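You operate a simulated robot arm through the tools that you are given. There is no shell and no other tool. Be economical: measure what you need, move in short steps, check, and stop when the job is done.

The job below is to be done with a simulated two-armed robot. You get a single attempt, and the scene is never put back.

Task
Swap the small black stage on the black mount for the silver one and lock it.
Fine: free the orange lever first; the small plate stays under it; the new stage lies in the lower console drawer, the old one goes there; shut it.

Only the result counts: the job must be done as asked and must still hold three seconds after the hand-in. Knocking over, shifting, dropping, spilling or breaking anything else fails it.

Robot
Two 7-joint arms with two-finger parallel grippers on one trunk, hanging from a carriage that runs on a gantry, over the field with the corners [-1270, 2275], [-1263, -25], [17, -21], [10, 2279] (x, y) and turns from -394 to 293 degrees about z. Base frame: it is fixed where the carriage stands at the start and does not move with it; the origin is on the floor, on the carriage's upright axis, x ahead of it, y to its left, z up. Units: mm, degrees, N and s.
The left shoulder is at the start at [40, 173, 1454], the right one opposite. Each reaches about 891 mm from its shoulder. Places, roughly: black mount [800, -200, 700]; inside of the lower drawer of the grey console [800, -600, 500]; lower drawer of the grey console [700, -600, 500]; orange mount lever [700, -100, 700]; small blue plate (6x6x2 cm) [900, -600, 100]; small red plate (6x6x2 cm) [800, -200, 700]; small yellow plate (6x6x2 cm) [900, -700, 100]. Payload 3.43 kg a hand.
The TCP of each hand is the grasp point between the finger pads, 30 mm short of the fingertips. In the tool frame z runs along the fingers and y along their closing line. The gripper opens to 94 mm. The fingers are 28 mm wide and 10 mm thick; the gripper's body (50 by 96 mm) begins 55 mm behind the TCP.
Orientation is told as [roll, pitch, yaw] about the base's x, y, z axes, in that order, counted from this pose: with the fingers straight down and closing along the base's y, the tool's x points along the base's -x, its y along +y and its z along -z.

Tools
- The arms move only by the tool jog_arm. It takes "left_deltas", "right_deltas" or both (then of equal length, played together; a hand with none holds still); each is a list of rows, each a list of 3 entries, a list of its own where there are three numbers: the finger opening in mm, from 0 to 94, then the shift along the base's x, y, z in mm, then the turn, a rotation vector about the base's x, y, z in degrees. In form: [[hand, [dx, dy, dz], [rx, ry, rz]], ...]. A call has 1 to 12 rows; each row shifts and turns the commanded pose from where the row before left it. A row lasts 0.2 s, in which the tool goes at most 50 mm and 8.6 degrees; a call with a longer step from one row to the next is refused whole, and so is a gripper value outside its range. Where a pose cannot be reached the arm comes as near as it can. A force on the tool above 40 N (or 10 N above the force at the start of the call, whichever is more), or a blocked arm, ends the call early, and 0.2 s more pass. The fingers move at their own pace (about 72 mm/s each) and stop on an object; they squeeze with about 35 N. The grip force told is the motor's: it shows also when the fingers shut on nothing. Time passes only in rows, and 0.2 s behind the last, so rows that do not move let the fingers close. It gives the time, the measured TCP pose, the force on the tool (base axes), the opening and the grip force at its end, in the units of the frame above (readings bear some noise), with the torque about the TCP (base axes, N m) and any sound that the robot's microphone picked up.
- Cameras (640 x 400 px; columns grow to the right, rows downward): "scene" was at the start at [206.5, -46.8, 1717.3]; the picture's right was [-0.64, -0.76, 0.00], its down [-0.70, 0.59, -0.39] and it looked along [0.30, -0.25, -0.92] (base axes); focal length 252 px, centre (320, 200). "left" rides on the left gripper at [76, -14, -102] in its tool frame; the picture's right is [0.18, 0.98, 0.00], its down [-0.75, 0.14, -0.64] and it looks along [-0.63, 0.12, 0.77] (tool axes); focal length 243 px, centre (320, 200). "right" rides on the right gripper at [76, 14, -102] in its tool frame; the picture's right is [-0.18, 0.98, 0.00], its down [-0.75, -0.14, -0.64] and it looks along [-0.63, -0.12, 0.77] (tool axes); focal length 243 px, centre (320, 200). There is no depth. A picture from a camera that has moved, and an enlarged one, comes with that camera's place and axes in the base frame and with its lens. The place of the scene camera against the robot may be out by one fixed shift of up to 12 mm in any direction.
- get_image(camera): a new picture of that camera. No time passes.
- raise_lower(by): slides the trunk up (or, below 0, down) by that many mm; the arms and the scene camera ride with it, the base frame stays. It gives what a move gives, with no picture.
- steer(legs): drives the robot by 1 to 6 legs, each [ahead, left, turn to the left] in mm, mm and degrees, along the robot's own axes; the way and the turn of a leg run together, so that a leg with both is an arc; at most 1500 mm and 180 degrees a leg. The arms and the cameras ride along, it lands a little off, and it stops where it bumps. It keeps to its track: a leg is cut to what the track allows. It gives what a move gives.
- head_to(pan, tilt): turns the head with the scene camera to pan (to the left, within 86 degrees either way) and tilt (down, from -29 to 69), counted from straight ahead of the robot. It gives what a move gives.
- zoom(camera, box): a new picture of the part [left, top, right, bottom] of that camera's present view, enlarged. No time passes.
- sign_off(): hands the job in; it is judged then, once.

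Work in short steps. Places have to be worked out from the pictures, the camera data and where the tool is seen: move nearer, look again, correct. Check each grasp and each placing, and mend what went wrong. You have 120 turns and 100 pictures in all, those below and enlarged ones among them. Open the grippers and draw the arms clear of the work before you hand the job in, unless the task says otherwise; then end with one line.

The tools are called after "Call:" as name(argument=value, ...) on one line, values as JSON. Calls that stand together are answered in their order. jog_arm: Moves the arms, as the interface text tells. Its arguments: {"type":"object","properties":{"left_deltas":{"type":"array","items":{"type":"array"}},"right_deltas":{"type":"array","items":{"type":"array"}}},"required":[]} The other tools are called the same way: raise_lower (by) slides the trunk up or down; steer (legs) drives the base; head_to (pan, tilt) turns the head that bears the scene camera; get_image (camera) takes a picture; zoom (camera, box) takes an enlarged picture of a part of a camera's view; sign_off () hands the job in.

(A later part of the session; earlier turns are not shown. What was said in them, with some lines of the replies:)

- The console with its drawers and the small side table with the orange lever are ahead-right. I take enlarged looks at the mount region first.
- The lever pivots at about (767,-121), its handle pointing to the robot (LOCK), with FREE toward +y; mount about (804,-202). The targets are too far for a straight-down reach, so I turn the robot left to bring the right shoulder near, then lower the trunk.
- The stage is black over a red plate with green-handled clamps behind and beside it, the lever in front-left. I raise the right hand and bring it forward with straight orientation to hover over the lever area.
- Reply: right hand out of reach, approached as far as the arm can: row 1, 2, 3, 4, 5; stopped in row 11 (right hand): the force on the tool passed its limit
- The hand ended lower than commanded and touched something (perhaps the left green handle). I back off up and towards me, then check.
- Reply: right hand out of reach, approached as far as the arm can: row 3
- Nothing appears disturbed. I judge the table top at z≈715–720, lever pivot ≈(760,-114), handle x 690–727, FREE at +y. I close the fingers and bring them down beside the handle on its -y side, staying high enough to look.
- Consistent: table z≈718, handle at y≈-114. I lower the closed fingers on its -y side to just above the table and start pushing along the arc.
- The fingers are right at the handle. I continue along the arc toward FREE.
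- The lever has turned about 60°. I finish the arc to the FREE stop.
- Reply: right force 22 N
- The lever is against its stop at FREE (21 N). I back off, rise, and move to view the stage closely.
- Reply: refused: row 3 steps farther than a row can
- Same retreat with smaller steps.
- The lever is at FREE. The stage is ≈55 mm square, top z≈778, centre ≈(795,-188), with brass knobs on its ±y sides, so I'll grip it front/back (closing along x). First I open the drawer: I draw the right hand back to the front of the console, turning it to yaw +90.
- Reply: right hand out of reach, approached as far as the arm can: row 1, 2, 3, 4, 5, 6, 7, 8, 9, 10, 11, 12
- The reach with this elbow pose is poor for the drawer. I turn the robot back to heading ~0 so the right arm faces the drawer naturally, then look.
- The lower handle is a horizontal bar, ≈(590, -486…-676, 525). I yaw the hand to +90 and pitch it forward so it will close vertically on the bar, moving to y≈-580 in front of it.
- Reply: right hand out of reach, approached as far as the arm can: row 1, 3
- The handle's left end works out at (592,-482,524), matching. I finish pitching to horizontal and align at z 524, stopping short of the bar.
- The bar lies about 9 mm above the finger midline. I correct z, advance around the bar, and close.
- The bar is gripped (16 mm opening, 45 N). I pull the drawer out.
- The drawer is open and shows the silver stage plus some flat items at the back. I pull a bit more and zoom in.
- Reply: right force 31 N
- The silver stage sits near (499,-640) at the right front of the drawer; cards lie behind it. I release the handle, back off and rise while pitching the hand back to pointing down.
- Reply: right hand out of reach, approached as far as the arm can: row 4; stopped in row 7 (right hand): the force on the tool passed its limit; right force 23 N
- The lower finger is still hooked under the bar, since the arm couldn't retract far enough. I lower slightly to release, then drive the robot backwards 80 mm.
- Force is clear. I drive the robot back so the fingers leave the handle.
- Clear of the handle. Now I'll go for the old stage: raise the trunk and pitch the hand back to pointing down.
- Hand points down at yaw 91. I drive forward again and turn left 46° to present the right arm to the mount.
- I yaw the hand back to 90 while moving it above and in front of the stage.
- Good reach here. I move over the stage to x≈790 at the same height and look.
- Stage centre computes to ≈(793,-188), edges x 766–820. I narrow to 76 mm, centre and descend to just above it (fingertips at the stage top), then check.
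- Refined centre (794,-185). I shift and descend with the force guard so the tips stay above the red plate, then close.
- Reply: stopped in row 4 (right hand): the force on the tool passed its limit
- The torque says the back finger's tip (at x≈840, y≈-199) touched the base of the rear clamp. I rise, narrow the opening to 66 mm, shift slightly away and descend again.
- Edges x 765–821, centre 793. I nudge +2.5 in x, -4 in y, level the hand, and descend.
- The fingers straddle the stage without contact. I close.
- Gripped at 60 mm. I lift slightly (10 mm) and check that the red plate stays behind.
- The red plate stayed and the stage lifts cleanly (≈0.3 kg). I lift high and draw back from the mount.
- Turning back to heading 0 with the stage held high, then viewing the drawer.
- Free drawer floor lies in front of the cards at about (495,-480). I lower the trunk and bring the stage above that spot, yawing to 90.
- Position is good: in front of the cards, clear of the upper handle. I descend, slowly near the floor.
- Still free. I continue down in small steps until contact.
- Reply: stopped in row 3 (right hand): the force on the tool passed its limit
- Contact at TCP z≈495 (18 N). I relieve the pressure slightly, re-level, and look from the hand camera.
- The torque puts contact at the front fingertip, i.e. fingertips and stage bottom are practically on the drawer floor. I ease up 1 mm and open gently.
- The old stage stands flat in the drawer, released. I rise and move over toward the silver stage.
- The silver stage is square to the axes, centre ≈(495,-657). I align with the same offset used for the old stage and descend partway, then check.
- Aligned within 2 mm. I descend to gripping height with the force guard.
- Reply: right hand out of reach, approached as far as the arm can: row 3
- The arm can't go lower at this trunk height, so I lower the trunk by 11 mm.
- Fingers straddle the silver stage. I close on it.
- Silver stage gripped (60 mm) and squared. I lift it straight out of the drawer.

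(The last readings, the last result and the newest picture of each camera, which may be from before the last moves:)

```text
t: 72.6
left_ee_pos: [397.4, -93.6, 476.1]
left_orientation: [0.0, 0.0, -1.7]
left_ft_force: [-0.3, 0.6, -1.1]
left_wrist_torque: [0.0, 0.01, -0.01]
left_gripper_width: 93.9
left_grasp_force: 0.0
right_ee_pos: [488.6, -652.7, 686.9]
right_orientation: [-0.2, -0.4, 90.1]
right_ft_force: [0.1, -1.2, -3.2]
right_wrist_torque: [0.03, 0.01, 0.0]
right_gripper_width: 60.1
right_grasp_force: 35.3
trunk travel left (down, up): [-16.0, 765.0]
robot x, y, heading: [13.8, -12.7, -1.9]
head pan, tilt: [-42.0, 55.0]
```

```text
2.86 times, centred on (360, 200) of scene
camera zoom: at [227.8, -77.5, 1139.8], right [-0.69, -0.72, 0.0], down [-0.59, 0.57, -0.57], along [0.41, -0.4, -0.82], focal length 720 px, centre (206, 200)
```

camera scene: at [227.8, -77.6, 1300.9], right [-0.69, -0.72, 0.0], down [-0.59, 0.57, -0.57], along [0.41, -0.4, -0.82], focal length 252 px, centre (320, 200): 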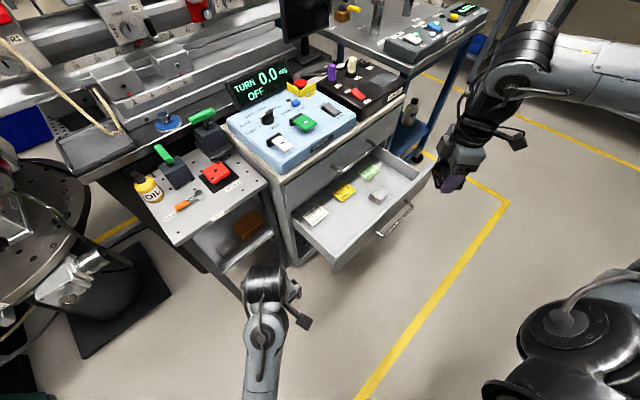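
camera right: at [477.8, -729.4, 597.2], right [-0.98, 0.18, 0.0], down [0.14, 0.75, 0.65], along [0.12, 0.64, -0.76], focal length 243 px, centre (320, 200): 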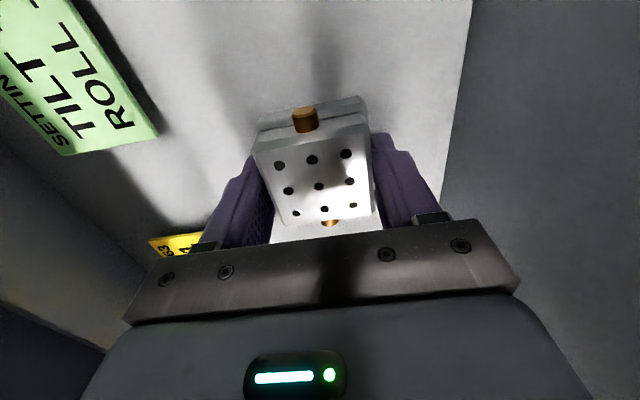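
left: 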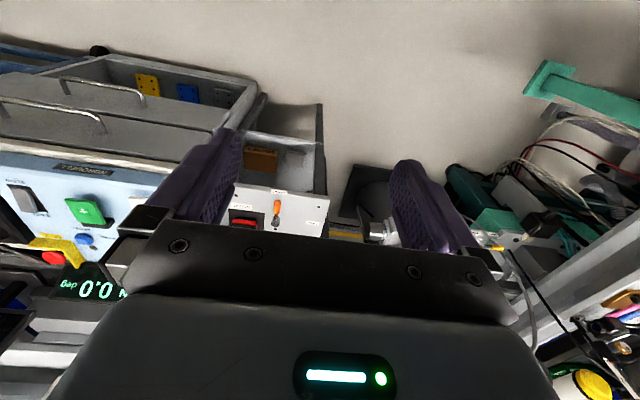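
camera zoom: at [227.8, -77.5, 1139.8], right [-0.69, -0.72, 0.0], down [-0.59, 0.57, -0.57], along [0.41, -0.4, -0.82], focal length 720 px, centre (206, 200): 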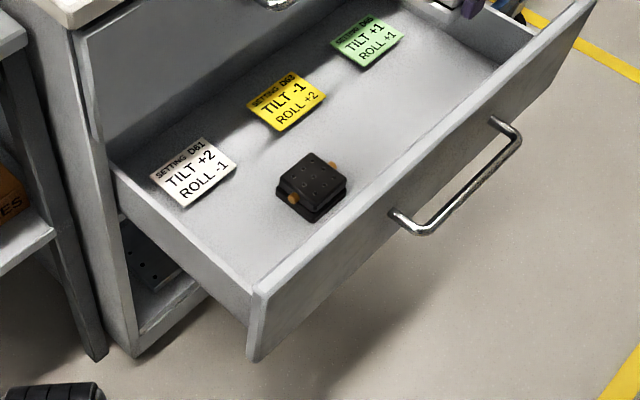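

Only the black stage remains in the drawer. I raise the trunk and move the hand to the carrying pose used before.

Call:
raise_lower(by=161)

Call:
jog_arm(right_deltas=[[45, [-12, 32, 3], [0, 0, 0]], [45, [-12, 32, 3], [0, 0, 0]], [45, [-12, 32, 3], [0, 0, 0]], [45, [-12, 32, 3], [0, 0, 0]], [45, [-14, 34, 3], [0, 0, 0]]])

Call:
steer(legs=[[0, 0, 47]])

Call:
head_to(pan=-63, tilt=45)

```text
t: 74.4
left_ee_pos: [398.2, -93.8, 637.8]
left_orientation: [0.0, 0.0, -1.7]
left_ft_force: [-0.3, 0.4, 0.1]
left_wrist_torque: [0.0, -0.02, 0.01]
left_gripper_width: 93.9
left_grasp_force: 0.0
right_ee_pos: [489.2, -652.2, 848.3]
right_orientation: [-0.1, -0.4, 89.9]
right_ft_force: [0.3, 0.2, -2.8]
right_wrist_torque: [-0.01, -0.03, 0.0]
right_gripper_width: 60.2
right_grasp_force: 34.4
trunk travel left (down, up): [-177.0, 604.0]
robot x, y, heading: [16.9, -13.7, -1.8]
head pan, tilt: [-42.0, 55.0]
```

```text
t: 75.6
left_ee_pos: [396.6, -92.6, 637.8]
left_orientation: [0.0, 0.0, -1.6]
left_ft_force: [-0.2, -0.7, 0.3]
left_wrist_torque: [-0.05, -0.02, -0.02]
left_gripper_width: 93.9
left_grasp_force: 0.1
right_ee_pos: [427.9, -489.9, 864.2]
right_orientation: [-0.1, -0.3, 90.0]
right_ft_force: [0.4, 0.0, -3.8]
right_wrist_torque: [-0.01, 0.03, 0.0]
right_gripper_width: 59.9
right_grasp_force: 35.7
trunk travel left (down, up): [-177.0, 604.0]
robot x, y, heading: [13.9, -16.5, -1.6]
head pan, tilt: [-42.0, 55.0]
```

```text
t: 78.2
left_ee_pos: [333.4, 213.7, 637.5]
left_orientation: [0.0, -0.1, 45.6]
left_ft_force: [0.3, -0.3, -0.2]
left_wrist_torque: [0.04, 0.01, 0.02]
left_gripper_width: 94.0
left_grasp_force: 0.2
right_ee_pos: [644.9, -33.2, 862.8]
right_orientation: [-0.1, -0.4, 137.3]
right_ft_force: [-0.1, -0.1, -3.3]
right_wrist_torque: [0.02, 0.01, -0.01]
right_gripper_width: 59.9
right_grasp_force: 34.9
trunk travel left (down, up): [-177.0, 604.0]
robot x, y, heading: [14.9, -16.1, 45.6]
head pan, tilt: [-42.0, 55.0]
```

```text
t: 79.0
left_ee_pos: [333.5, 212.3, 638.4]
left_orientation: [0.0, 0.0, 45.5]
left_ft_force: [-0.1, -0.1, -0.1]
left_wrist_torque: [-0.01, -0.02, 0.02]
left_gripper_width: 93.7
left_grasp_force: 0.1
right_ee_pos: [645.3, -32.5, 862.9]
right_orientation: [-0.1, -0.4, 137.3]
right_ft_force: [-0.5, 1.0, -2.6]
right_wrist_torque: [-0.05, 0.05, 0.02]
right_gripper_width: 60.2
right_grasp_force: 34.5
trunk travel left (down, up): [-177.0, 604.0]
robot x, y, heading: [13.0, -15.1, 45.8]
head pan, tilt: [-63.0, 45.0]
```

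Same position as last time. I yaw to 90 and move over toward the mount along the same path.

Call:
jog_arm(right_deltas=[[45, [0, -22, 0], [0, 0, -8]], [45, [0, -22, 0], [0, 0, -8]], [45, [0, -22, 0], [0, 0, -8]], [45, [0, -22, 0], [0, 0, -8]], [45, [15, -22, 0], [0, 0, -8]], [45, [20, -22, 0], [0, 0, -7.3]], [45, [20, -20, 0], [0, 0, 0]], [45, [30, -2, 0], [0, 0, 0]], [45, [30, 0, 0], [0, 0, 0]], [45, [33, 0, 0], [0, 0, 0]]])

Call:
get_image(camera="right")

Call:
zoom(camera="scene", box=[300, 130, 400, 210])

```text
t: 81.2
left_ee_pos: [334.8, 214.2, 638.7]
left_orientation: [0.0, -0.1, 45.6]
left_ft_force: [-0.3, 1.4, 0.8]
left_wrist_torque: [0.03, -0.02, 0.0]
left_gripper_width: 94.1
left_grasp_force: 0.0
right_ee_pos: [796.4, -184.9, 861.0]
right_orientation: [-0.1, -0.5, 90.0]
right_ft_force: [-0.6, -0.5, -2.8]
right_wrist_torque: [-0.01, 0.02, 0.03]
right_gripper_width: 59.7
right_grasp_force: 35.3
trunk travel left (down, up): [-177.0, 604.0]
robot x, y, heading: [15.4, -12.7, 45.5]
head pan, tilt: [-63.0, 45.0]
```

```text
38 pictures are left
camera right: at [782.2, -262.0, 962.5], right [-0.98, 0.18, 0.0], down [0.14, 0.75, 0.65], along [0.12, 0.64, -0.76], focal length 243 px, centre (320, 200)
```

right: 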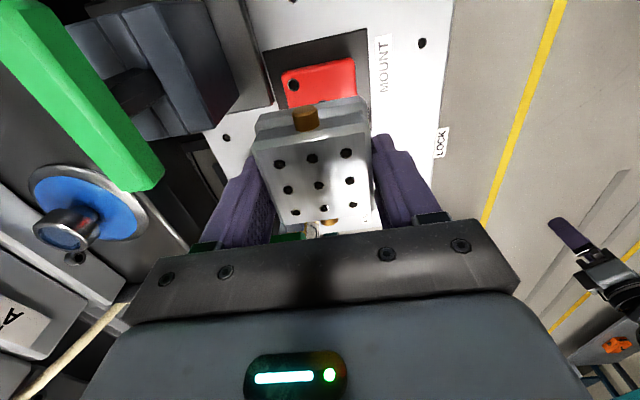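

```text
5.00 times, centred on (350, 170) of scene
camera zoom: at [205.9, 67.5, 1314.5], right [-0.3, -0.95, 0.0], down [-0.67, 0.21, -0.71], along [0.68, -0.21, -0.71], focal length 1259 px, centre (170, 350)
```

zoom: 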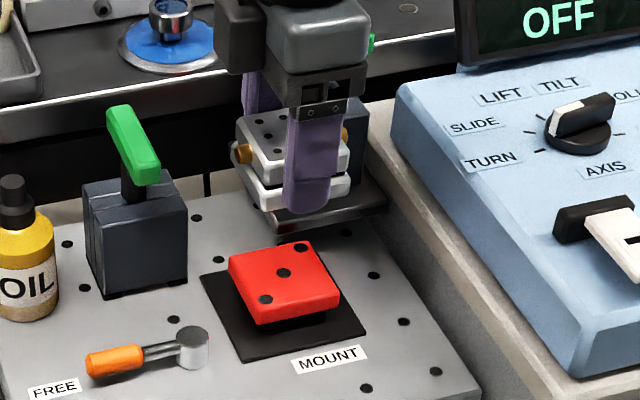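

The red plate's centre computes to ≈(793,-188). I centre over it and descend to about 12 mm above seating, then compare with the old stage's seated look.

Call:
jog_arm(right_deltas=[[45, [-3, -3, -15], [0, 0, 0]], [45, [0, 0, -25], [0, 0, 0]], [45, [0, 0, -20], [0, 0, 0]], [45, [0, 0, -5], [0, 0, 0]]])

Call:
zoom(camera="right", box=[180, 40, 460, 250])

Call:
zoom(camera="scene", box=[310, 150, 370, 200])

```text
t: 82.2
left_ee_pos: [333.3, 213.4, 636.6]
left_orientation: [0.0, 0.0, 45.6]
left_ft_force: [-0.6, 0.3, 0.2]
left_wrist_torque: [-0.02, 0.01, 0.02]
left_gripper_width: 94.0
left_grasp_force: 0.1
right_ee_pos: [790.6, -189.4, 797.5]
right_orientation: [-0.1, -0.4, 90.0]
right_ft_force: [0.6, -0.2, -2.7]
right_wrist_torque: [0.01, 0.0, -0.01]
right_gripper_width: 60.0
right_grasp_force: 35.5
trunk travel left (down, up): [-177.0, 604.0]
robot x, y, heading: [11.7, -11.4, 45.4]
head pan, tilt: [-63.0, 45.0]
```

```text
1.90 times, centred on (320, 145) of right
camera zoom: at [776.1, -267.2, 898.5], right [-0.98, 0.18, 0.0], down [0.14, 0.75, 0.65], along [0.12, 0.64, -0.76], focal length 462 px, centre (320, 305)
```

zoom: 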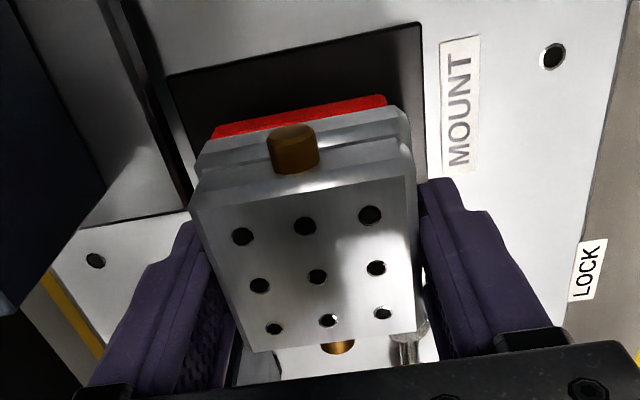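

```text
8.00 times, centred on (340, 175) of scene
camera zoom: at [205.3, 66.9, 1314.3], right [-0.3, -0.95, 0.0], down [-0.67, 0.21, -0.71], along [0.67, -0.21, -0.71], focal length 2015 px, centre (160, 400)
```

zoom: 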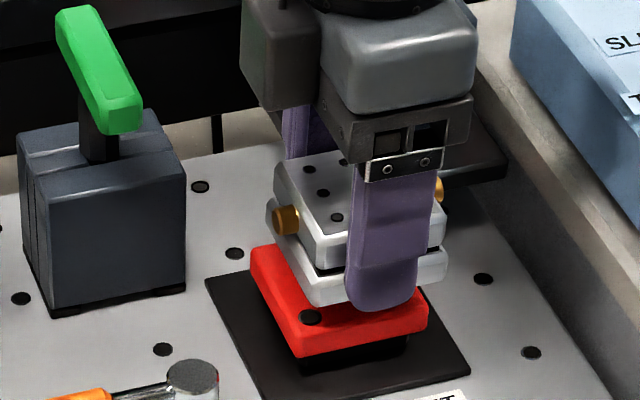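

Comparing with the old stage's seat, the silver one must go ≈6 mm toward +y and ≈2.5 mm toward +x. I shift and lower a little.

Call:
jog_arm(right_deltas=[[45, [2.5, 6, 0], [0, 0, 0]], [45, [0, 0, -5], [0, 0, 0]], [45, [0, 0, 0], [0, 0, 0]]])

Call:
zoom(camera="right", box=[180, 40, 460, 250])

Call:
zoom(camera="scene", box=[310, 150, 370, 200])

```text
t: 83.0
left_ee_pos: [332.8, 215.4, 638.7]
left_orientation: [0.0, 0.1, 45.6]
left_ft_force: [-0.1, -0.1, 0.3]
left_wrist_torque: [0.01, 0.02, 0.03]
left_gripper_width: 93.9
left_grasp_force: 0.0
right_ee_pos: [792.9, -182.9, 793.6]
right_orientation: [-0.1, -0.4, 90.1]
right_ft_force: [-0.4, 0.8, -2.6]
right_wrist_torque: [0.03, 0.01, 0.0]
right_gripper_width: 60.2
right_grasp_force: 34.9
trunk travel left (down, up): [-177.0, 604.0]
robot x, y, heading: [13.9, -13.3, 45.5]
head pan, tilt: [-63.0, 45.0]
```

```text
1.90 times, centred on (320, 145) of right
camera zoom: at [778.5, -260.1, 894.4], right [-0.98, 0.18, 0.0], down [0.14, 0.75, 0.65], along [0.12, 0.64, -0.76], focal length 462 px, centre (320, 305)
```

zoom: 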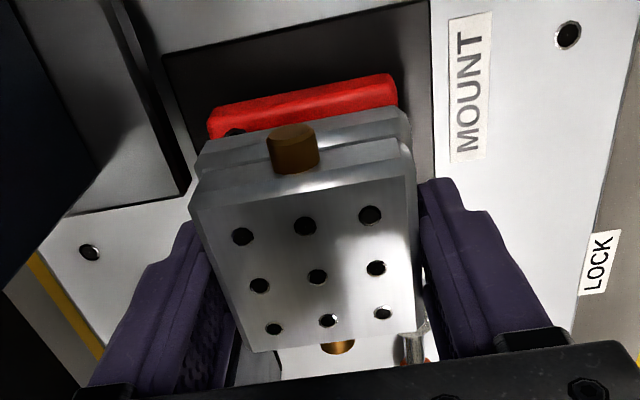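

```text
8.00 times, centred on (340, 175) of scene
camera zoom: at [205.2, 66.8, 1314.3], right [-0.3, -0.95, 0.0], down [-0.67, 0.21, -0.71], along [0.67, -0.21, -0.71], focal length 2015 px, centre (160, 400)
```

zoom: 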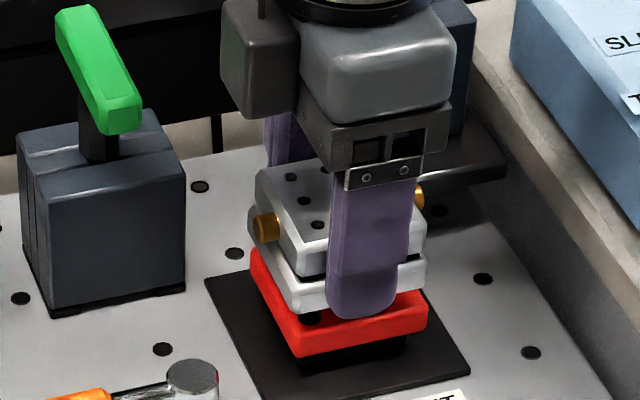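

Now edges line up in both views. I lower in 2 mm steps until contact.

Call:
jog_arm(right_deltas=[[45, [0, 0, -2.5], [0, 0, 0]], [45, [0, 0, -2.5], [0, 0, 0]], [45, [0, 0, -2], [0, 0, 0]], [45, [0, 0, -1.5], [0, 0, 0]], [45, [0, 0, -1.5], [0, 0, 0]]])

Call:
zoom(camera="scene", box=[310, 150, 370, 200])

```text
t: 84.2
left_ee_pos: [334.0, 211.3, 637.9]
left_orientation: [-0.1, 0.0, 45.6]
left_ft_force: [-0.2, 0.6, -0.7]
left_wrist_torque: [0.01, 0.03, 0.01]
left_gripper_width: 94.3
left_grasp_force: 0.0
right_ee_pos: [794.4, -184.7, 786.1]
right_orientation: [0.0, -0.4, 89.8]
right_ft_force: [-2.2, -4.1, 0.5]
right_wrist_torque: [-0.15, 0.03, -0.03]
right_gripper_width: 59.7
right_grasp_force: 35.4
trunk travel left (down, up): [-177.0, 604.0]
robot x, y, heading: [12.4, -18.0, 45.8]
head pan, tilt: [-63.0, 45.0]
```

```text
8.00 times, centred on (340, 175) of scene
camera zoom: at [205.1, 66.1, 1314.3], right [-0.3, -0.95, 0.0], down [-0.67, 0.21, -0.71], along [0.67, -0.21, -0.71], focal length 2015 px, centre (160, 400)
```

zoom: 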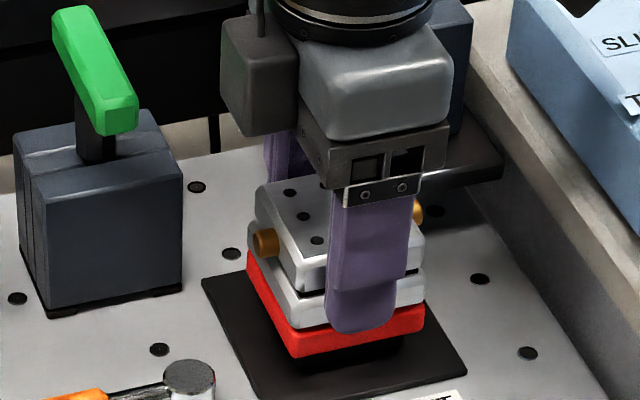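

Light contact begins; alignment looks right. I press down a little further.

Call:
jog_arm(right_deltas=[[45, [0, 0, -1], [0, 0, 0]], [45, [0, 0, -1], [0, 0, 0]], [45, [0, 0, -1], [0, 0, 0]]])

Call:
zoom(camera="right", box=[180, 40, 460, 250])

Call:
zoom(camera="scene", box=[310, 150, 370, 200])

```text
t: 85.0
left_ee_pos: [334.9, 211.7, 637.9]
left_orientation: [-0.1, 0.0, 45.5]
left_ft_force: [0.3, -0.2, 0.4]
left_wrist_torque: [0.01, 0.0, 0.03]
left_gripper_width: 93.9
left_grasp_force: 0.0
right_ee_pos: [793.3, -185.0, 783.7]
right_orientation: [-0.2, -0.5, 90.0]
right_ft_force: [-13.0, -2.9, 27.6]
right_wrist_torque: [-0.04, 0.2, 0.0]
right_gripper_width: 60.6
right_grasp_force: 35.1
trunk travel left (down, up): [-177.0, 604.0]
robot x, y, heading: [13.7, -14.6, 45.5]
head pan, tilt: [-63.0, 45.0]
```

```text
1.90 times, centred on (320, 145) of right
camera zoom: at [779.2, -261.9, 883.9], right [-0.98, 0.18, 0.0], down [0.14, 0.75, 0.65], along [0.12, 0.64, -0.76], focal length 462 px, centre (320, 305)
```

zoom: 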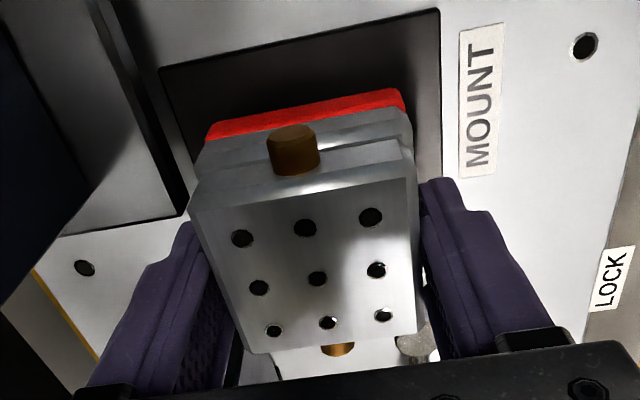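

```text
8.00 times, centred on (340, 175) of scene
camera zoom: at [205.5, 65.9, 1314.6], right [-0.3, -0.95, 0.0], down [-0.67, 0.21, -0.71], along [0.67, -0.21, -0.71], focal length 2015 px, centre (160, 400)
```

zoom: 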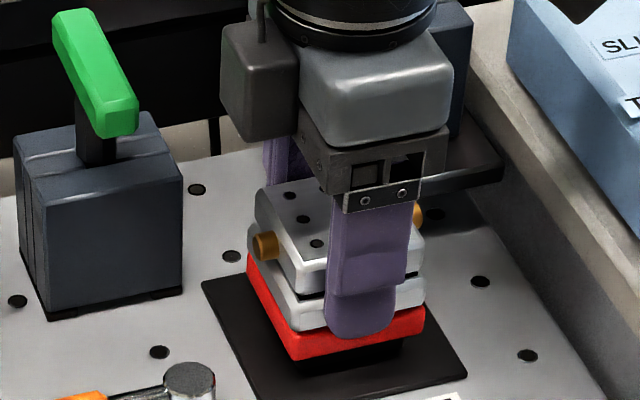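

Seated with 27 N, flush on the red plate. I relax the pressure and open just to 66 mm.

Call:
jog_arm(right_deltas=[[45, [0, 0, 1.5], [0, 0, 0]], [62, [0, 0, 0], [0, 0, 0]], [66, [0, 0, 0], [0, 0, 0]], [66, [0, 0, 0], [0, 0, 0]]])

Call:
zoom(camera="right", box=[180, 40, 460, 250])

```text
t: 86.0
left_ee_pos: [333.9, 213.5, 637.2]
left_orientation: [0.0, 0.0, 45.5]
left_ft_force: [-0.5, -0.5, 0.4]
left_wrist_torque: [0.02, 0.03, -0.01]
left_gripper_width: 94.2
left_grasp_force: 0.1
right_ee_pos: [792.4, -184.4, 783.6]
right_orientation: [-0.1, -0.4, 90.0]
right_ft_force: [-0.3, 0.0, -0.1]
right_wrist_torque: [0.01, -0.01, 0.0]
right_gripper_width: 65.8
right_grasp_force: 0.1
trunk travel left (down, up): [-177.0, 604.0]
robot x, y, heading: [16.0, -17.5, 45.7]
head pan, tilt: [-63.0, 45.0]
```

```text
1.90 times, centred on (320, 145) of right
camera zoom: at [778.3, -261.2, 884.1], right [-0.98, 0.18, 0.0], down [0.14, 0.75, 0.65], along [0.12, 0.64, -0.76], focal length 462 px, centre (320, 305)
```

zoom: 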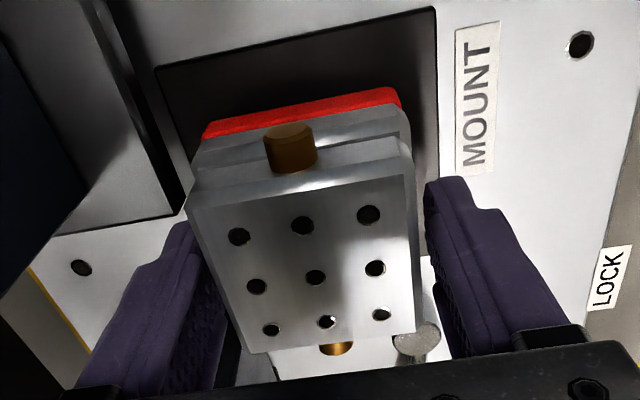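

The stage stays put. I raise the hand straight up, draw back and look at the seated stage.

Call:
jog_arm(right_deltas=[[66, [0, 0, 10], [0, 0, 0]], [66, [0, 0, 25], [0, 0, 0]], [66, [0, 0, 30], [0, 0, 0]], [66, [-25, 0, 5], [0, 0, 0]], [66, [-35, 0, 0], [0, 0, 0]], [66, [-35, 20, 0], [0, 0, 0]], [66, [-35, 20, 0], [0, 0, 0]]])

Call:
zoom(camera="scene", box=[310, 150, 370, 200])

Call:
get_image(camera="right")

```text
t: 87.6
left_ee_pos: [332.0, 213.7, 638.5]
left_orientation: [0.1, 0.1, 45.6]
left_ft_force: [-0.7, 0.3, -0.1]
left_wrist_torque: [0.02, 0.01, -0.01]
left_gripper_width: 94.1
left_grasp_force: 0.1
right_ee_pos: [662.9, -143.5, 849.3]
right_orientation: [-0.1, -0.3, 90.1]
right_ft_force: [-0.6, 0.5, 0.0]
right_wrist_torque: [0.01, -0.01, -0.01]
right_gripper_width: 66.3
right_grasp_force: 0.0
trunk travel left (down, up): [-177.0, 604.0]
robot x, y, heading: [14.5, -16.1, 45.6]
head pan, tilt: [-63.0, 45.0]
```

```text
8.00 times, centred on (340, 175) of scene
camera zoom: at [204.6, 66.8, 1314.1], right [-0.3, -0.95, 0.0], down [-0.68, 0.21, -0.71], along [0.67, -0.21, -0.71], focal length 2015 px, centre (160, 400)
```

zoom: 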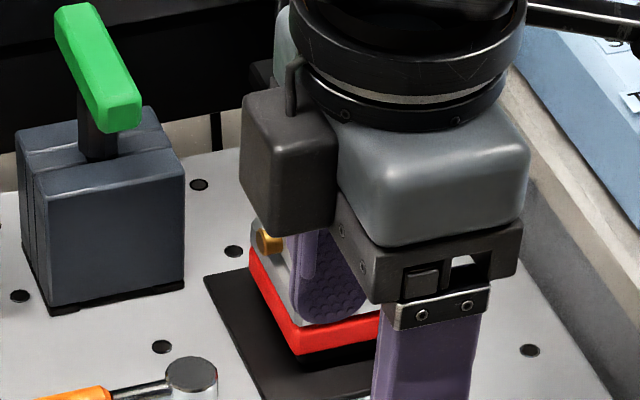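

```text
27 pictures are left
camera right: at [648.5, -221.9, 950.4], right [-0.98, 0.18, 0.0], down [0.14, 0.75, 0.65], along [0.12, 0.64, -0.76], focal length 243 px, centre (320, 200)
```

right: 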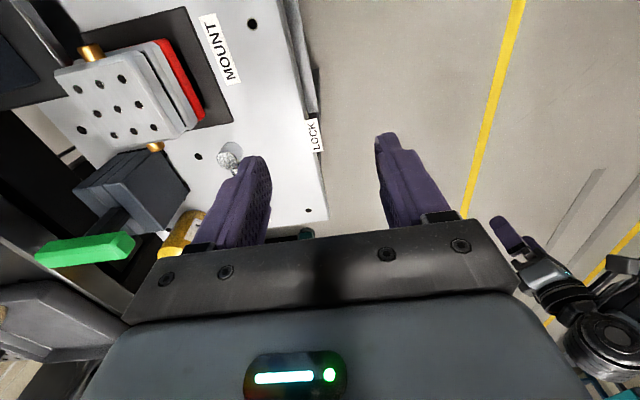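

The silver stage sits squarely on the red plate. Next the lever: I'll straddle its handle with the fingers in x and pull it from FREE toward LOCK. I hover above the handle and check.

Call:
jog_arm(right_deltas=[[50, [20, 25, 0], [0, 0, 0]], [50, [25, 25, 0], [0, 0, 0]], [50, [25, 25, 0], [0, 0, 0]], [50, [23, 0, -20], [0, 0, 0]], [50, [0, 0, -15], [0, 0, 0]]])

Call:
get_image(camera="right")

Call:
zoom(camera="scene", box=[270, 140, 370, 220])

```text
t: 88.8
left_ee_pos: [333.6, 212.9, 638.6]
left_orientation: [-0.1, 0.1, 45.6]
left_ft_force: [-0.3, 0.2, 0.8]
left_wrist_torque: [-0.02, 0.02, 0.02]
left_gripper_width: 93.7
left_grasp_force: 0.1
right_ee_pos: [755.2, -69.0, 820.0]
right_orientation: [-0.1, -0.5, 90.1]
right_ft_force: [-0.4, 0.2, -0.1]
right_wrist_torque: [-0.02, 0.03, -0.02]
right_gripper_width: 50.1
right_grasp_force: 0.1
trunk travel left (down, up): [-177.0, 604.0]
robot x, y, heading: [13.2, -12.2, 45.8]
head pan, tilt: [-63.0, 45.0]
```

```text
26 pictures are left
camera right: at [740.9, -146.2, 920.7], right [-0.98, 0.18, 0.0], down [0.14, 0.75, 0.65], along [0.12, 0.64, -0.76], focal length 243 px, centre (320, 200)
```

right: 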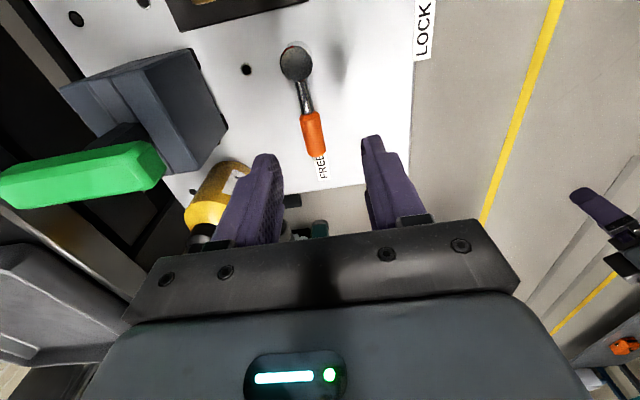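

```text
5.00 times, centred on (320, 180) of scene
camera zoom: at [205.1, 66.6, 1314.2], right [-0.3, -0.95, 0.0], down [-0.67, 0.21, -0.71], along [0.67, -0.21, -0.71], focal length 1259 px, centre (320, 300)
```

zoom: 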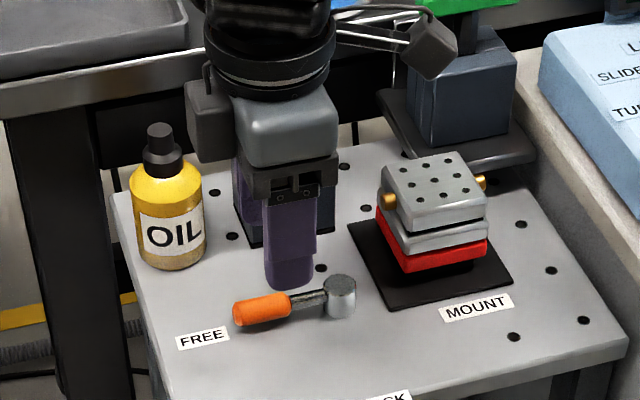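

Stage sits perfectly. The handle spans (762, -83…-46), right below between the fingers. I descend around it and start pulling along the arc (−x).

Call:
jog_arm(right_deltas=[[50, [3, 0, -20], [0, 0, 0]], [50, [0, 0, -22], [0, 0, 0]], [50, [0, 0, -20], [0, 0, 0]], [40, [-8, 1, 0], [0, 0, 0]], [40, [-12, -1, 0], [0, 0, 8]], [40, [-11, -4, 0], [0, 0, 8]]])

Call:
get_image(camera="right")

```text
t: 90.2
left_ee_pos: [332.6, 212.7, 636.8]
left_orientation: [-0.1, 0.0, 45.5]
left_ft_force: [0.3, -0.3, -0.4]
left_wrist_torque: [-0.01, 0.0, 0.03]
left_gripper_width: 93.9
left_grasp_force: 0.1
right_ee_pos: [727.9, -72.4, 756.3]
right_orientation: [-0.2, -0.4, 106.0]
right_ft_force: [0.9, -0.3, -0.8]
right_wrist_torque: [-0.01, -0.03, 0.02]
right_gripper_width: 40.4
right_grasp_force: 0.2
trunk travel left (down, up): [-177.0, 604.0]
robot x, y, heading: [14.5, -10.4, 45.5]
head pan, tilt: [-63.0, 45.0]
```

```text
24 pictures are left
camera right: at [735.2, -151.2, 857.1], right [-1.0, -0.1, 0.0], down [-0.07, 0.76, 0.65], along [-0.06, 0.64, -0.76], focal length 243 px, centre (320, 200)
```

right: 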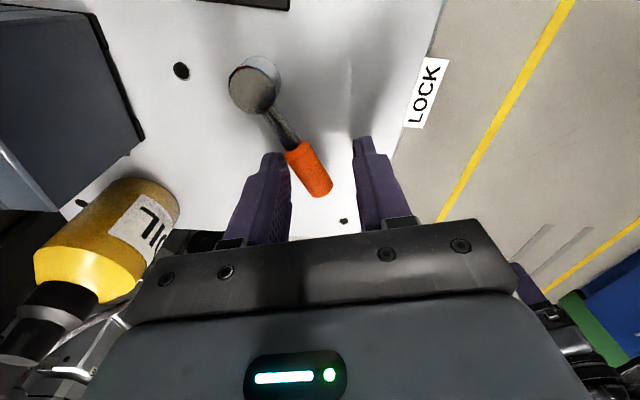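

The handle follows. I continue along the arc, turning the hand with the lever.

Call:
jog_arm(right_deltas=[[40, [1, -2, 0], [0, 0, 8]], [40, [-5, -5, 0], [0, 0, 8]], [40, [-5, -5.5, 0], [0, 0, 8]], [40, [-4, -6, 0], [0, 0, 8]], [40, [-3, -6.5, 0], [0, 0, 8]], [40, [-2, -7, 0], [0, 0, 8]], [40, [-1, -7, 0], [0, 0, 8]]])

Call:
get_image(camera="right")

```text
t: 91.8
left_ee_pos: [334.3, 213.5, 637.4]
left_orientation: [0.1, 0.1, 45.6]
left_ft_force: [-0.1, -0.2, 0.6]
left_wrist_torque: [0.01, 0.03, -0.02]
left_gripper_width: 94.1
left_grasp_force: 0.1
right_ee_pos: [709.3, -111.3, 754.7]
right_orientation: [-0.2, -0.4, 162.2]
right_ft_force: [-0.2, -0.4, 0.4]
right_wrist_torque: [-0.01, 0.0, -0.01]
right_gripper_width: 40.3
right_grasp_force: 0.5
trunk travel left (down, up): [-177.0, 604.0]
robot x, y, heading: [14.8, -15.0, 45.6]
head pan, tilt: [-63.0, 45.0]
```

```text
23 pictures are left
camera right: at [778.1, -149.6, 856.2], right [-0.48, -0.88, 0.0], down [-0.67, 0.36, 0.65], along [-0.57, 0.31, -0.76], focal length 243 px, centre (320, 200)
```

right: 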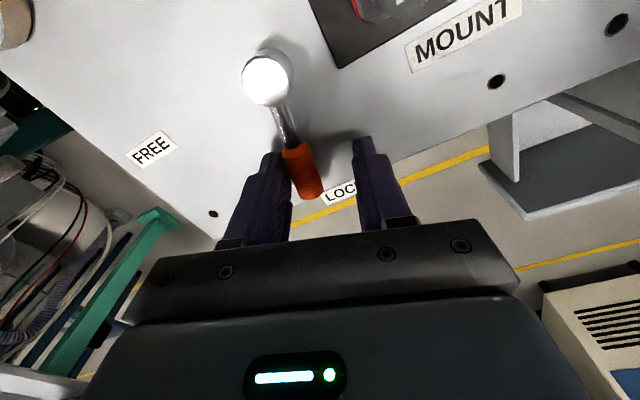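

Nearly at LOCK. I finish the arc and press against the stop.

Call:
jog_arm(right_deltas=[[40, [0, -7, 0], [0, 0, 8]], [40, [1, -8, 0], [0, 0, 6]], [40, [1, -6, 0], [0, 0, 0]], [40, [1, -5, 0], [0, 0, 0]], [40, [0, -4, 0], [0, 0, 0]]])

Call:
get_image(camera="right")

```text
t: 93.0
left_ee_pos: [331.4, 220.7, 638.4]
left_orientation: [0.2, -0.3, 45.6]
left_ft_force: [0.6, -0.4, 0.1]
left_wrist_torque: [-0.05, -0.01, -0.02]
left_gripper_width: 94.2
left_grasp_force: 0.0
right_ee_pos: [711.3, -131.4, 755.4]
right_orientation: [-0.7, -0.4, 176.3]
right_ft_force: [-6.8, 25.7, 4.6]
right_wrist_torque: [0.66, 0.07, 0.56]
right_gripper_width: 53.7
right_grasp_force: 12.1
trunk travel left (down, up): [-177.0, 604.0]
robot x, y, heading: [14.3, -12.4, 45.5]
head pan, tilt: [-63.0, 45.0]
```

```text
22 pictures are left
camera right: at [786.9, -152.5, 856.2], right [-0.25, -0.97, -0.01], down [-0.74, 0.18, 0.65], along [-0.63, 0.17, -0.76], focal length 243 px, centre (320, 200)
```

right: 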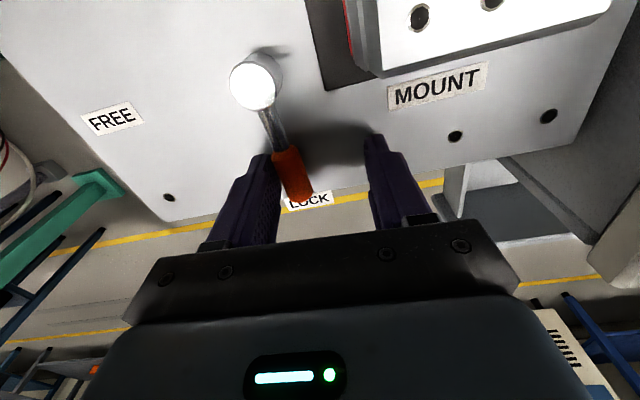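

The lever hits its stop at LOCK (26 N). I ease off, rise, and check the lever.

Call:
jog_arm(right_deltas=[[54, [0, 6, 0], [0, 0, 0]], [60, [0, 5, 5], [0, 0, 0]], [60, [0, 0, 30], [0, 0, -8]], [60, [0, 0, 40], [0, 0, -8]], [60, [-30, 10, 20], [0, 0, -8]], [60, [-40, 10, 0], [0, 0, -8]], [60, [-40, 10, 0], [0, 0, -8]]])

Call:
zoom(camera="scene", box=[270, 140, 370, 220])

```text
t: 94.6
left_ee_pos: [332.5, 212.8, 638.0]
left_orientation: [0.1, 0.0, 45.6]
left_ft_force: [0.3, -0.2, 0.5]
left_wrist_torque: [0.01, -0.03, 0.01]
left_gripper_width: 94.0
left_grasp_force: 0.0
right_ee_pos: [601.6, -101.4, 852.3]
right_orientation: [-0.1, -0.4, 135.9]
right_ft_force: [-0.3, 0.0, 1.0]
right_wrist_torque: [0.02, -0.01, 0.02]
right_gripper_width: 59.8
right_grasp_force: 0.1
trunk travel left (down, up): [-177.0, 604.0]
robot x, y, heading: [14.3, -14.2, 45.4]
head pan, tilt: [-63.0, 45.0]
```

```text
5.00 times, centred on (320, 180) of scene
camera zoom: at [204.8, 66.8, 1314.2], right [-0.3, -0.95, 0.0], down [-0.68, 0.21, -0.71], along [0.67, -0.21, -0.71], focal length 1259 px, centre (320, 300)
```

zoom: 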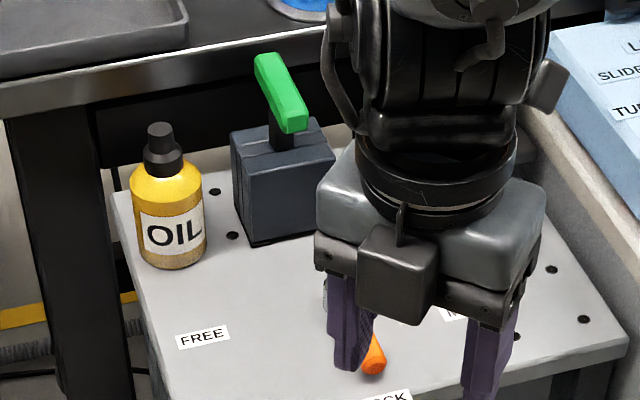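

The hand blocks the view; I turn back to heading 0 for the drawer and look from there.

Call:
steer(legs=[[0, 0, -46]])

Call:
head_to(pan=-35, tilt=50)

Call:
get_image(camera="scene")

```text
t: 97.1
left_ee_pos: [400.4, -85.3, 638.5]
left_orientation: [0.0, -0.1, -0.3]
left_ft_force: [-0.3, -0.5, 0.6]
left_wrist_torque: [-0.01, 0.01, -0.02]
left_gripper_width: 94.0
left_grasp_force: 0.1
right_ee_pos: [360.5, -497.0, 851.6]
right_orientation: [0.0, -0.4, 90.1]
right_ft_force: [0.4, -1.0, 0.6]
right_wrist_torque: [0.02, 0.01, -0.03]
right_gripper_width: 60.0
right_grasp_force: 0.0
trunk travel left (down, up): [-177.0, 604.0]
robot x, y, heading: [14.4, -13.1, -0.2]
head pan, tilt: [-63.0, 45.0]
```

```text
t: 98.0
left_ee_pos: [400.2, -85.1, 636.1]
left_orientation: [-0.1, -0.1, -0.2]
left_ft_force: [1.0, -0.6, 0.8]
left_wrist_torque: [0.01, -0.02, -0.01]
left_gripper_width: 94.3
left_grasp_force: 0.0
right_ee_pos: [361.6, -497.5, 852.8]
right_orientation: [0.0, -0.4, 90.1]
right_ft_force: [-0.3, 0.0, 0.9]
right_wrist_torque: [-0.03, -0.02, 0.03]
right_gripper_width: 60.1
right_grasp_force: 0.1
trunk travel left (down, up): [-177.0, 604.0]
robot x, y, heading: [13.8, -14.1, -0.2]
head pan, tilt: [-35.0, 50.0]
```

```text
20 pictures are left
camera scene: at [238.6, -68.6, 1307.4], right [-0.58, -0.82, 0.0], down [-0.62, 0.44, -0.64], along [0.52, -0.37, -0.77], focal length 252 px, centre (320, 200)
```

scene: 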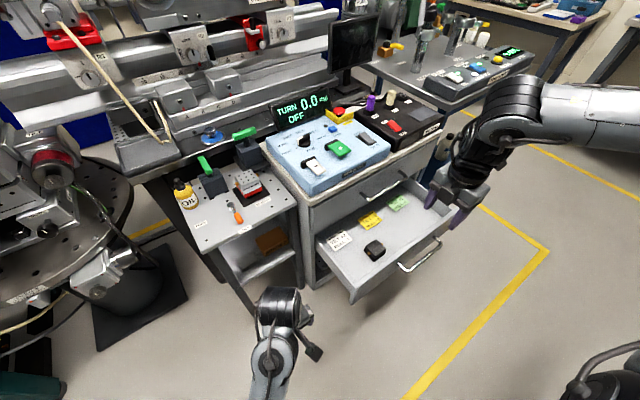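

Call:
zoom(camera="scene", box=[180, 140, 300, 240])

```text
4.00 times, centred on (240, 190) of scene
camera zoom: at [238.6, -68.6, 1307.4], right [-0.58, -0.82, 0.0], down [-0.62, 0.44, -0.64], along [0.52, -0.37, -0.77], focal length 1008 px, centre (640, 240)
```

zoom: 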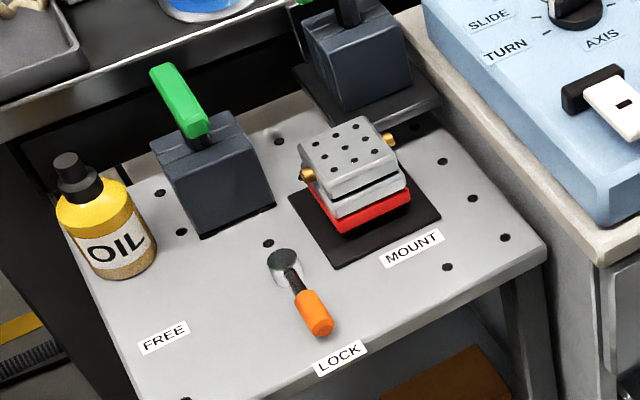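

The lever points at LOCK again and the silver stage sits properly. Now to shut the drawer: I drive back 90 mm, then pitch the hand to horizontal in front of the handle.

Call:
steer(legs=[[-90, 0, 0]])

Call:
jog_arm(right_deltas=[[60, [0, -8, -12], [0, -8, 0]], [60, [0, -8, -12], [0, -8, 0]], [60, [0, -8, -12], [0, -8, 0]], [60, [0, -8, -12], [0, -8, 0]], [60, [0, -8, -12], [0, -8, 0]], [60, [0, -8, -12], [0, -8, 0]], [60, [0, -8, -12], [0, -8, 0]], [60, [0, -8, -12], [0, -8, 0]], [60, [0, -8, -12], [0, -8, 0]], [60, [0, -8, -12], [0, -8, 0]], [60, [0, -3, -12], [0, -8, 0]]])

Call:
raise_lower(by=-170)

Call:
get_image(camera="right")

```text
t: 99.1
left_ee_pos: [313.5, -84.5, 638.0]
left_orientation: [0.0, 0.0, -0.2]
left_ft_force: [0.3, -0.3, -0.2]
left_wrist_torque: [0.01, -0.02, 0.02]
left_gripper_width: 94.0
left_grasp_force: 0.2
right_ee_pos: [275.8, -495.6, 852.0]
right_orientation: [-0.1, -0.4, 90.1]
right_ft_force: [0.1, 0.2, 0.6]
right_wrist_torque: [0.0, -0.01, -0.02]
right_gripper_width: 60.0
right_grasp_force: 0.1
trunk travel left (down, up): [-177.0, 604.0]
robot x, y, heading: [-74.7, -16.7, -0.2]
head pan, tilt: [-35.0, 50.0]
```

```text
t: 101.5
left_ee_pos: [313.6, -83.1, 638.2]
left_orientation: [0.0, -0.1, 0.0]
left_ft_force: [0.0, 0.1, -0.1]
left_wrist_torque: [-0.02, 0.01, 0.03]
left_gripper_width: 94.2
left_grasp_force: 0.1
right_ee_pos: [277.3, -579.2, 720.0]
right_orientation: [-88.2, 0.1, 90.4]
right_ft_force: [-0.1, 0.5, 0.0]
right_wrist_torque: [0.01, 0.01, 0.02]
right_gripper_width: 60.1
right_grasp_force: 0.2
trunk travel left (down, up): [-177.0, 604.0]
robot x, y, heading: [-72.7, -11.6, -0.2]
head pan, tilt: [-35.0, 50.0]
```

```text
t: 103.4
left_ee_pos: [313.4, -84.8, 469.0]
left_orientation: [-0.1, 0.0, -0.2]
left_ft_force: [0.2, -0.6, 0.0]
left_wrist_torque: [0.02, 0.03, -0.01]
left_gripper_width: 94.1
left_grasp_force: 0.0
right_ee_pos: [276.3, -578.0, 549.6]
right_orientation: [-88.0, 0.2, 90.4]
right_ft_force: [0.2, 0.3, 0.5]
right_wrist_torque: [0.0, 0.01, -0.04]
right_gripper_width: 60.0
right_grasp_force: 0.0
trunk travel left (down, up): [-7.0, 774.0]
robot x, y, heading: [-71.4, -13.6, 0.0]
head pan, tilt: [-35.0, 50.0]
```

```text
18 pictures are left
camera right: at [174.1, -657.4, 539.0], right [-0.03, 0.18, -0.98], down [-0.64, 0.75, 0.16], along [0.77, 0.64, 0.09], focal length 243 px, centre (320, 200)
```

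right: 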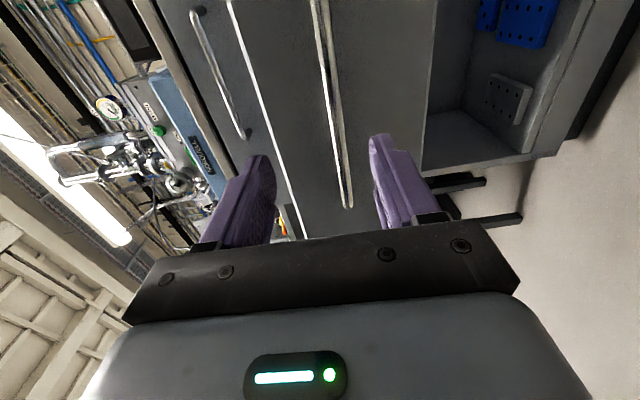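

I lower to z≈534 so the bar passes between the fingers, then advance; the tips will push the drawer front.

Call:
jog_arm(right_deltas=[[60, [10, 0, -15], [0, 0, 0]], [60, [25, 0, 0], [0, 0, 0]], [60, [25, 0, 0], [0, 0, 0]], [60, [20, 0, 0], [0, 0, 0]], [60, [10, 0, 0], [0, 0, 0]]])

Call:
get_image(camera="right")

```text
t: 104.6
left_ee_pos: [313.4, -83.7, 467.8]
left_orientation: [0.1, -0.1, -0.2]
left_ft_force: [0.4, 0.5, 0.0]
left_wrist_torque: [-0.03, 0.02, 0.01]
left_gripper_width: 93.9
left_grasp_force: 0.1
right_ee_pos: [367.2, -581.2, 535.7]
right_orientation: [-88.2, 0.2, 90.4]
right_ft_force: [-1.5, 0.7, -0.3]
right_wrist_torque: [0.0, -0.06, -0.05]
right_gripper_width: 59.9
right_grasp_force: 0.1
trunk travel left (down, up): [-7.0, 774.0]
robot x, y, heading: [-70.6, -13.1, -0.2]
head pan, tilt: [-35.0, 50.0]
```

```text
17 pictures are left
camera right: at [265.7, -658.2, 524.4], right [-0.03, 0.18, -0.98], down [-0.64, 0.75, 0.16], along [0.77, 0.64, 0.09], focal length 243 px, centre (320, 200)
```

right: 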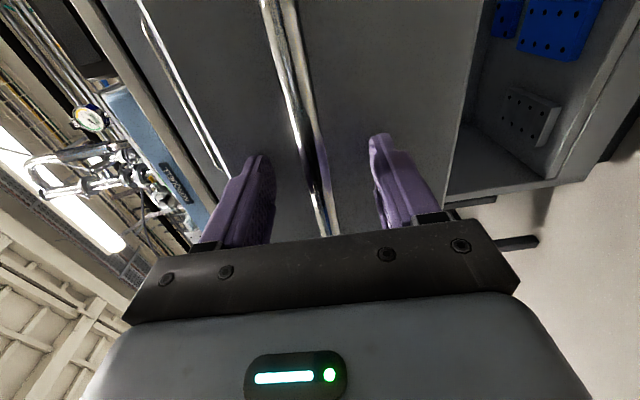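

The bar is between the fingers. I push steadily forward to close the drawer.

Call:
jog_arm(right_deltas=[[60, [8, 0, 0], [0, 0, 0]], [60, [10, 0, 0], [0, 0, 0]], [60, [14, 0, 0], [0, 0, 0]], [60, [16, 0, 0], [0, 0, 0]], [60, [16, 0, 0], [0, 0, 0]], [60, [16, 0, 0], [0, 0, 0]], [60, [16, 0, 0], [0, 0, 0]], [60, [16, 0, 0], [0, 0, 0]], [60, [16, 0, 0], [0, 0, 0]], [60, [14, 0, 0], [0, 0, 0]], [60, [12, 0, 0], [0, 0, 0]]])

Call:
get_image(camera="scene")

```text
t: 107.0
left_ee_pos: [313.2, -83.9, 467.8]
left_orientation: [0.0, -0.2, 0.0]
left_ft_force: [0.7, -0.4, 0.8]
left_wrist_torque: [0.0, 0.05, -0.01]
left_gripper_width: 94.0
left_grasp_force: 0.0
right_ee_pos: [521.0, -582.0, 535.9]
right_orientation: [-88.1, 0.2, 90.5]
right_ft_force: [-0.6, 0.2, 0.7]
right_wrist_torque: [-0.01, -0.03, -0.01]
right_gripper_width: 60.0
right_grasp_force: 0.0
trunk travel left (down, up): [-7.0, 774.0]
robot x, y, heading: [-74.3, -12.5, -0.0]
head pan, tilt: [-35.0, 50.0]
```

```text
16 pictures are left
camera scene: at [152.5, -67.5, 1137.5], right [-0.58, -0.82, 0.0], down [-0.63, 0.44, -0.64], along [0.53, -0.37, -0.77], focal length 252 px, centre (320, 200)
```

scene: 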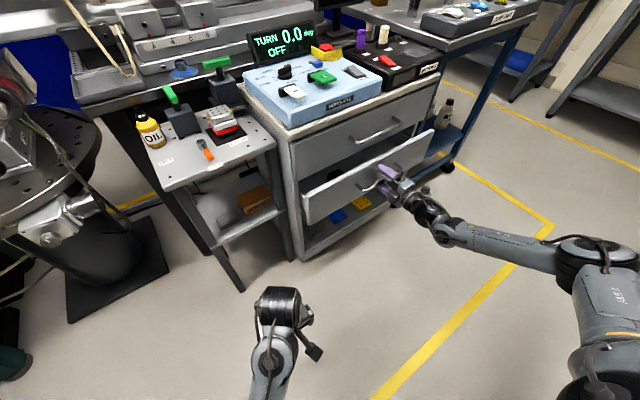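

Almost shut. I continue until it meets its stop.

Call:
jog_arm(right_deltas=[[60, [14, 0, 0], [0, 0, 0]], [60, [14, 0, 0], [0, 0, 0]], [60, [12, 0, 0], [0, 0, 0]], [60, [10, 0, 0], [0, 0, 0]], [60, [8, 0, 0], [0, 0, 0]], [60, [6, 0, 0], [0, 0, 0]], [60, [5, 0, 0], [0, 0, 0]], [60, [5, 0, 0], [0, 0, 0]], [60, [5, 0, 0], [0, 0, 0]]])

Call:
zoom(camera="scene", box=[270, 90, 450, 230])

```text
t: 108.7
left_ee_pos: [303.4, -84.0, 466.4]
left_orientation: [0.0, 0.1, -0.3]
left_ft_force: [-0.8, 0.0, -1.2]
left_wrist_torque: [-0.02, -0.01, 0.0]
left_gripper_width: 93.9
left_grasp_force: 0.0
right_ee_pos: [578.1, -581.1, 533.6]
right_orientation: [-88.2, 0.2, 90.4]
right_ft_force: [-32.6, 6.7, 8.2]
right_wrist_torque: [-0.34, -1.54, 0.01]
right_gripper_width: 64.4
right_grasp_force: 3.8
trunk travel left (down, up): [-7.0, 774.0]
robot x, y, heading: [-70.7, -9.8, -0.3]
head pan, tilt: [-35.0, 50.0]
stopped in row 8 (right hand): the force on the tool passed its limit (the readings are from after the stop); the commanded pose is now the measured one
```

```text
2.86 times, centred on (360, 160) of scene
camera zoom: at [144.9, -67.1, 1136.2], right [-0.58, -0.82, 0.0], down [-0.63, 0.44, -0.64], along [0.52, -0.37, -0.77], focal length 720 px, centre (206, 314)
```

zoom: 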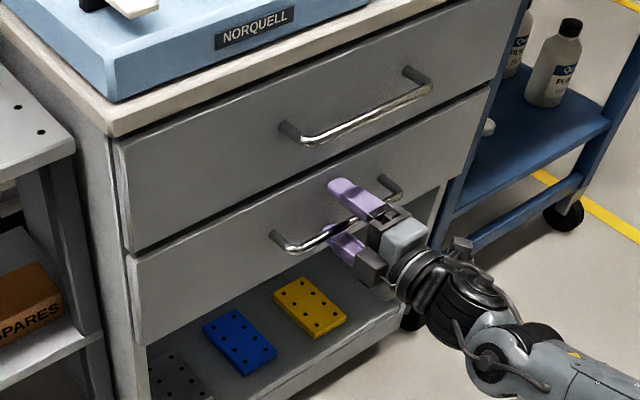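

The drawer meets its stop flush with the upper one. I back the hand straight out and inspect.

Call:
jog_arm(right_deltas=[[60, [-15, 0, 0], [0, 0, 0]], [60, [-30, 0, 0], [0, 0, 0]], [60, [-40, 0, 0], [0, 0, 0]], [60, [-40, 0, 0], [0, 0, 0]], [60, [-40, 0, 0], [0, 0, 0]], [60, [-40, 0, 0], [0, 0, 0]]])

Call:
get_image(camera="right")

Call:
zoom(camera="scene", box=[150, 70, 430, 260])

```text
t: 110.1
left_ee_pos: [310.1, -84.8, 466.7]
left_orientation: [-0.1, 0.0, -0.2]
left_ft_force: [-1.7, -0.4, -0.1]
left_wrist_torque: [0.0, -0.03, 0.01]
left_gripper_width: 94.0
left_grasp_force: 0.1
right_ee_pos: [381.1, -578.8, 540.7]
right_orientation: [-88.5, 0.3, 90.4]
right_ft_force: [0.2, 0.2, 0.2]
right_wrist_torque: [-0.02, 0.03, -0.01]
right_gripper_width: 59.9
right_grasp_force: 0.0
trunk travel left (down, up): [-7.0, 774.0]
robot x, y, heading: [-72.8, -17.1, -0.6]
head pan, tilt: [-35.0, 50.0]
```

```text
14 pictures are left
camera right: at [279.9, -657.2, 528.4], right [-0.03, 0.18, -0.98], down [-0.64, 0.75, 0.16], along [0.77, 0.64, 0.09], focal length 243 px, centre (320, 200)
```

right: 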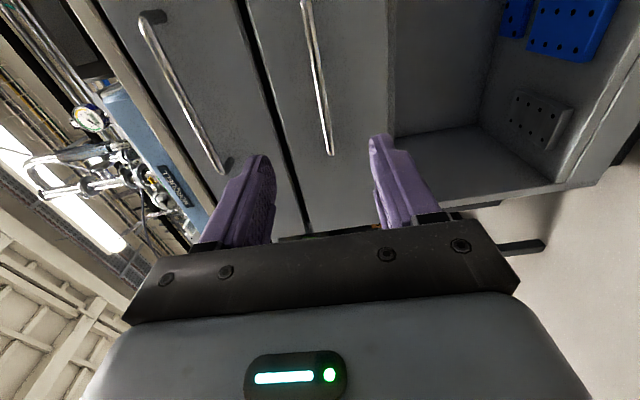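

```text
2.11 times, centred on (290, 165) of scene
camera zoom: at [150.2, -68.3, 1137.1], right [-0.58, -0.82, 0.0], down [-0.63, 0.44, -0.64], along [0.52, -0.37, -0.77], focal length 530 px, centre (383, 274)
```

zoom: 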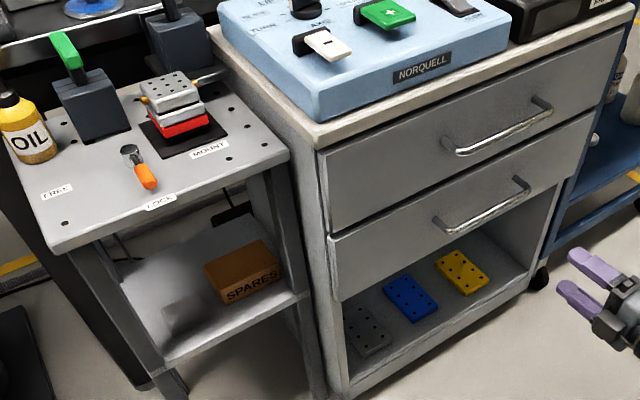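

I take one closer look at the drawer's left edge for flushness.

Call:
zoom(camera="scene", box=[280, 130, 360, 220])

```text
4.44 times, centred on (320, 175) of scene
camera zoom: at [150.2, -68.3, 1137.1], right [-0.58, -0.82, 0.0], down [-0.63, 0.44, -0.64], along [0.52, -0.37, -0.77], focal length 1120 px, centre (320, 311)
```

zoom: 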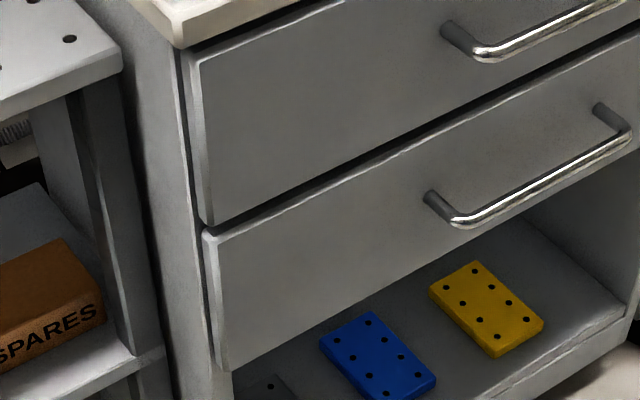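

The lower drawer is flush with the upper one, the silver stage is on the red plate, the lever points at LOCK, and both hands are open and clear. I hand in.

Call:
sign_off()

```text
The job is handed in.
```

The silver stage is on the red plate with the lever at LOCK, the black stage is in the lower drawer, the drawer is shut, and the job is handed in; one early move lightly bumped something near the mount, and pictures afterwards showed nothing shifted.
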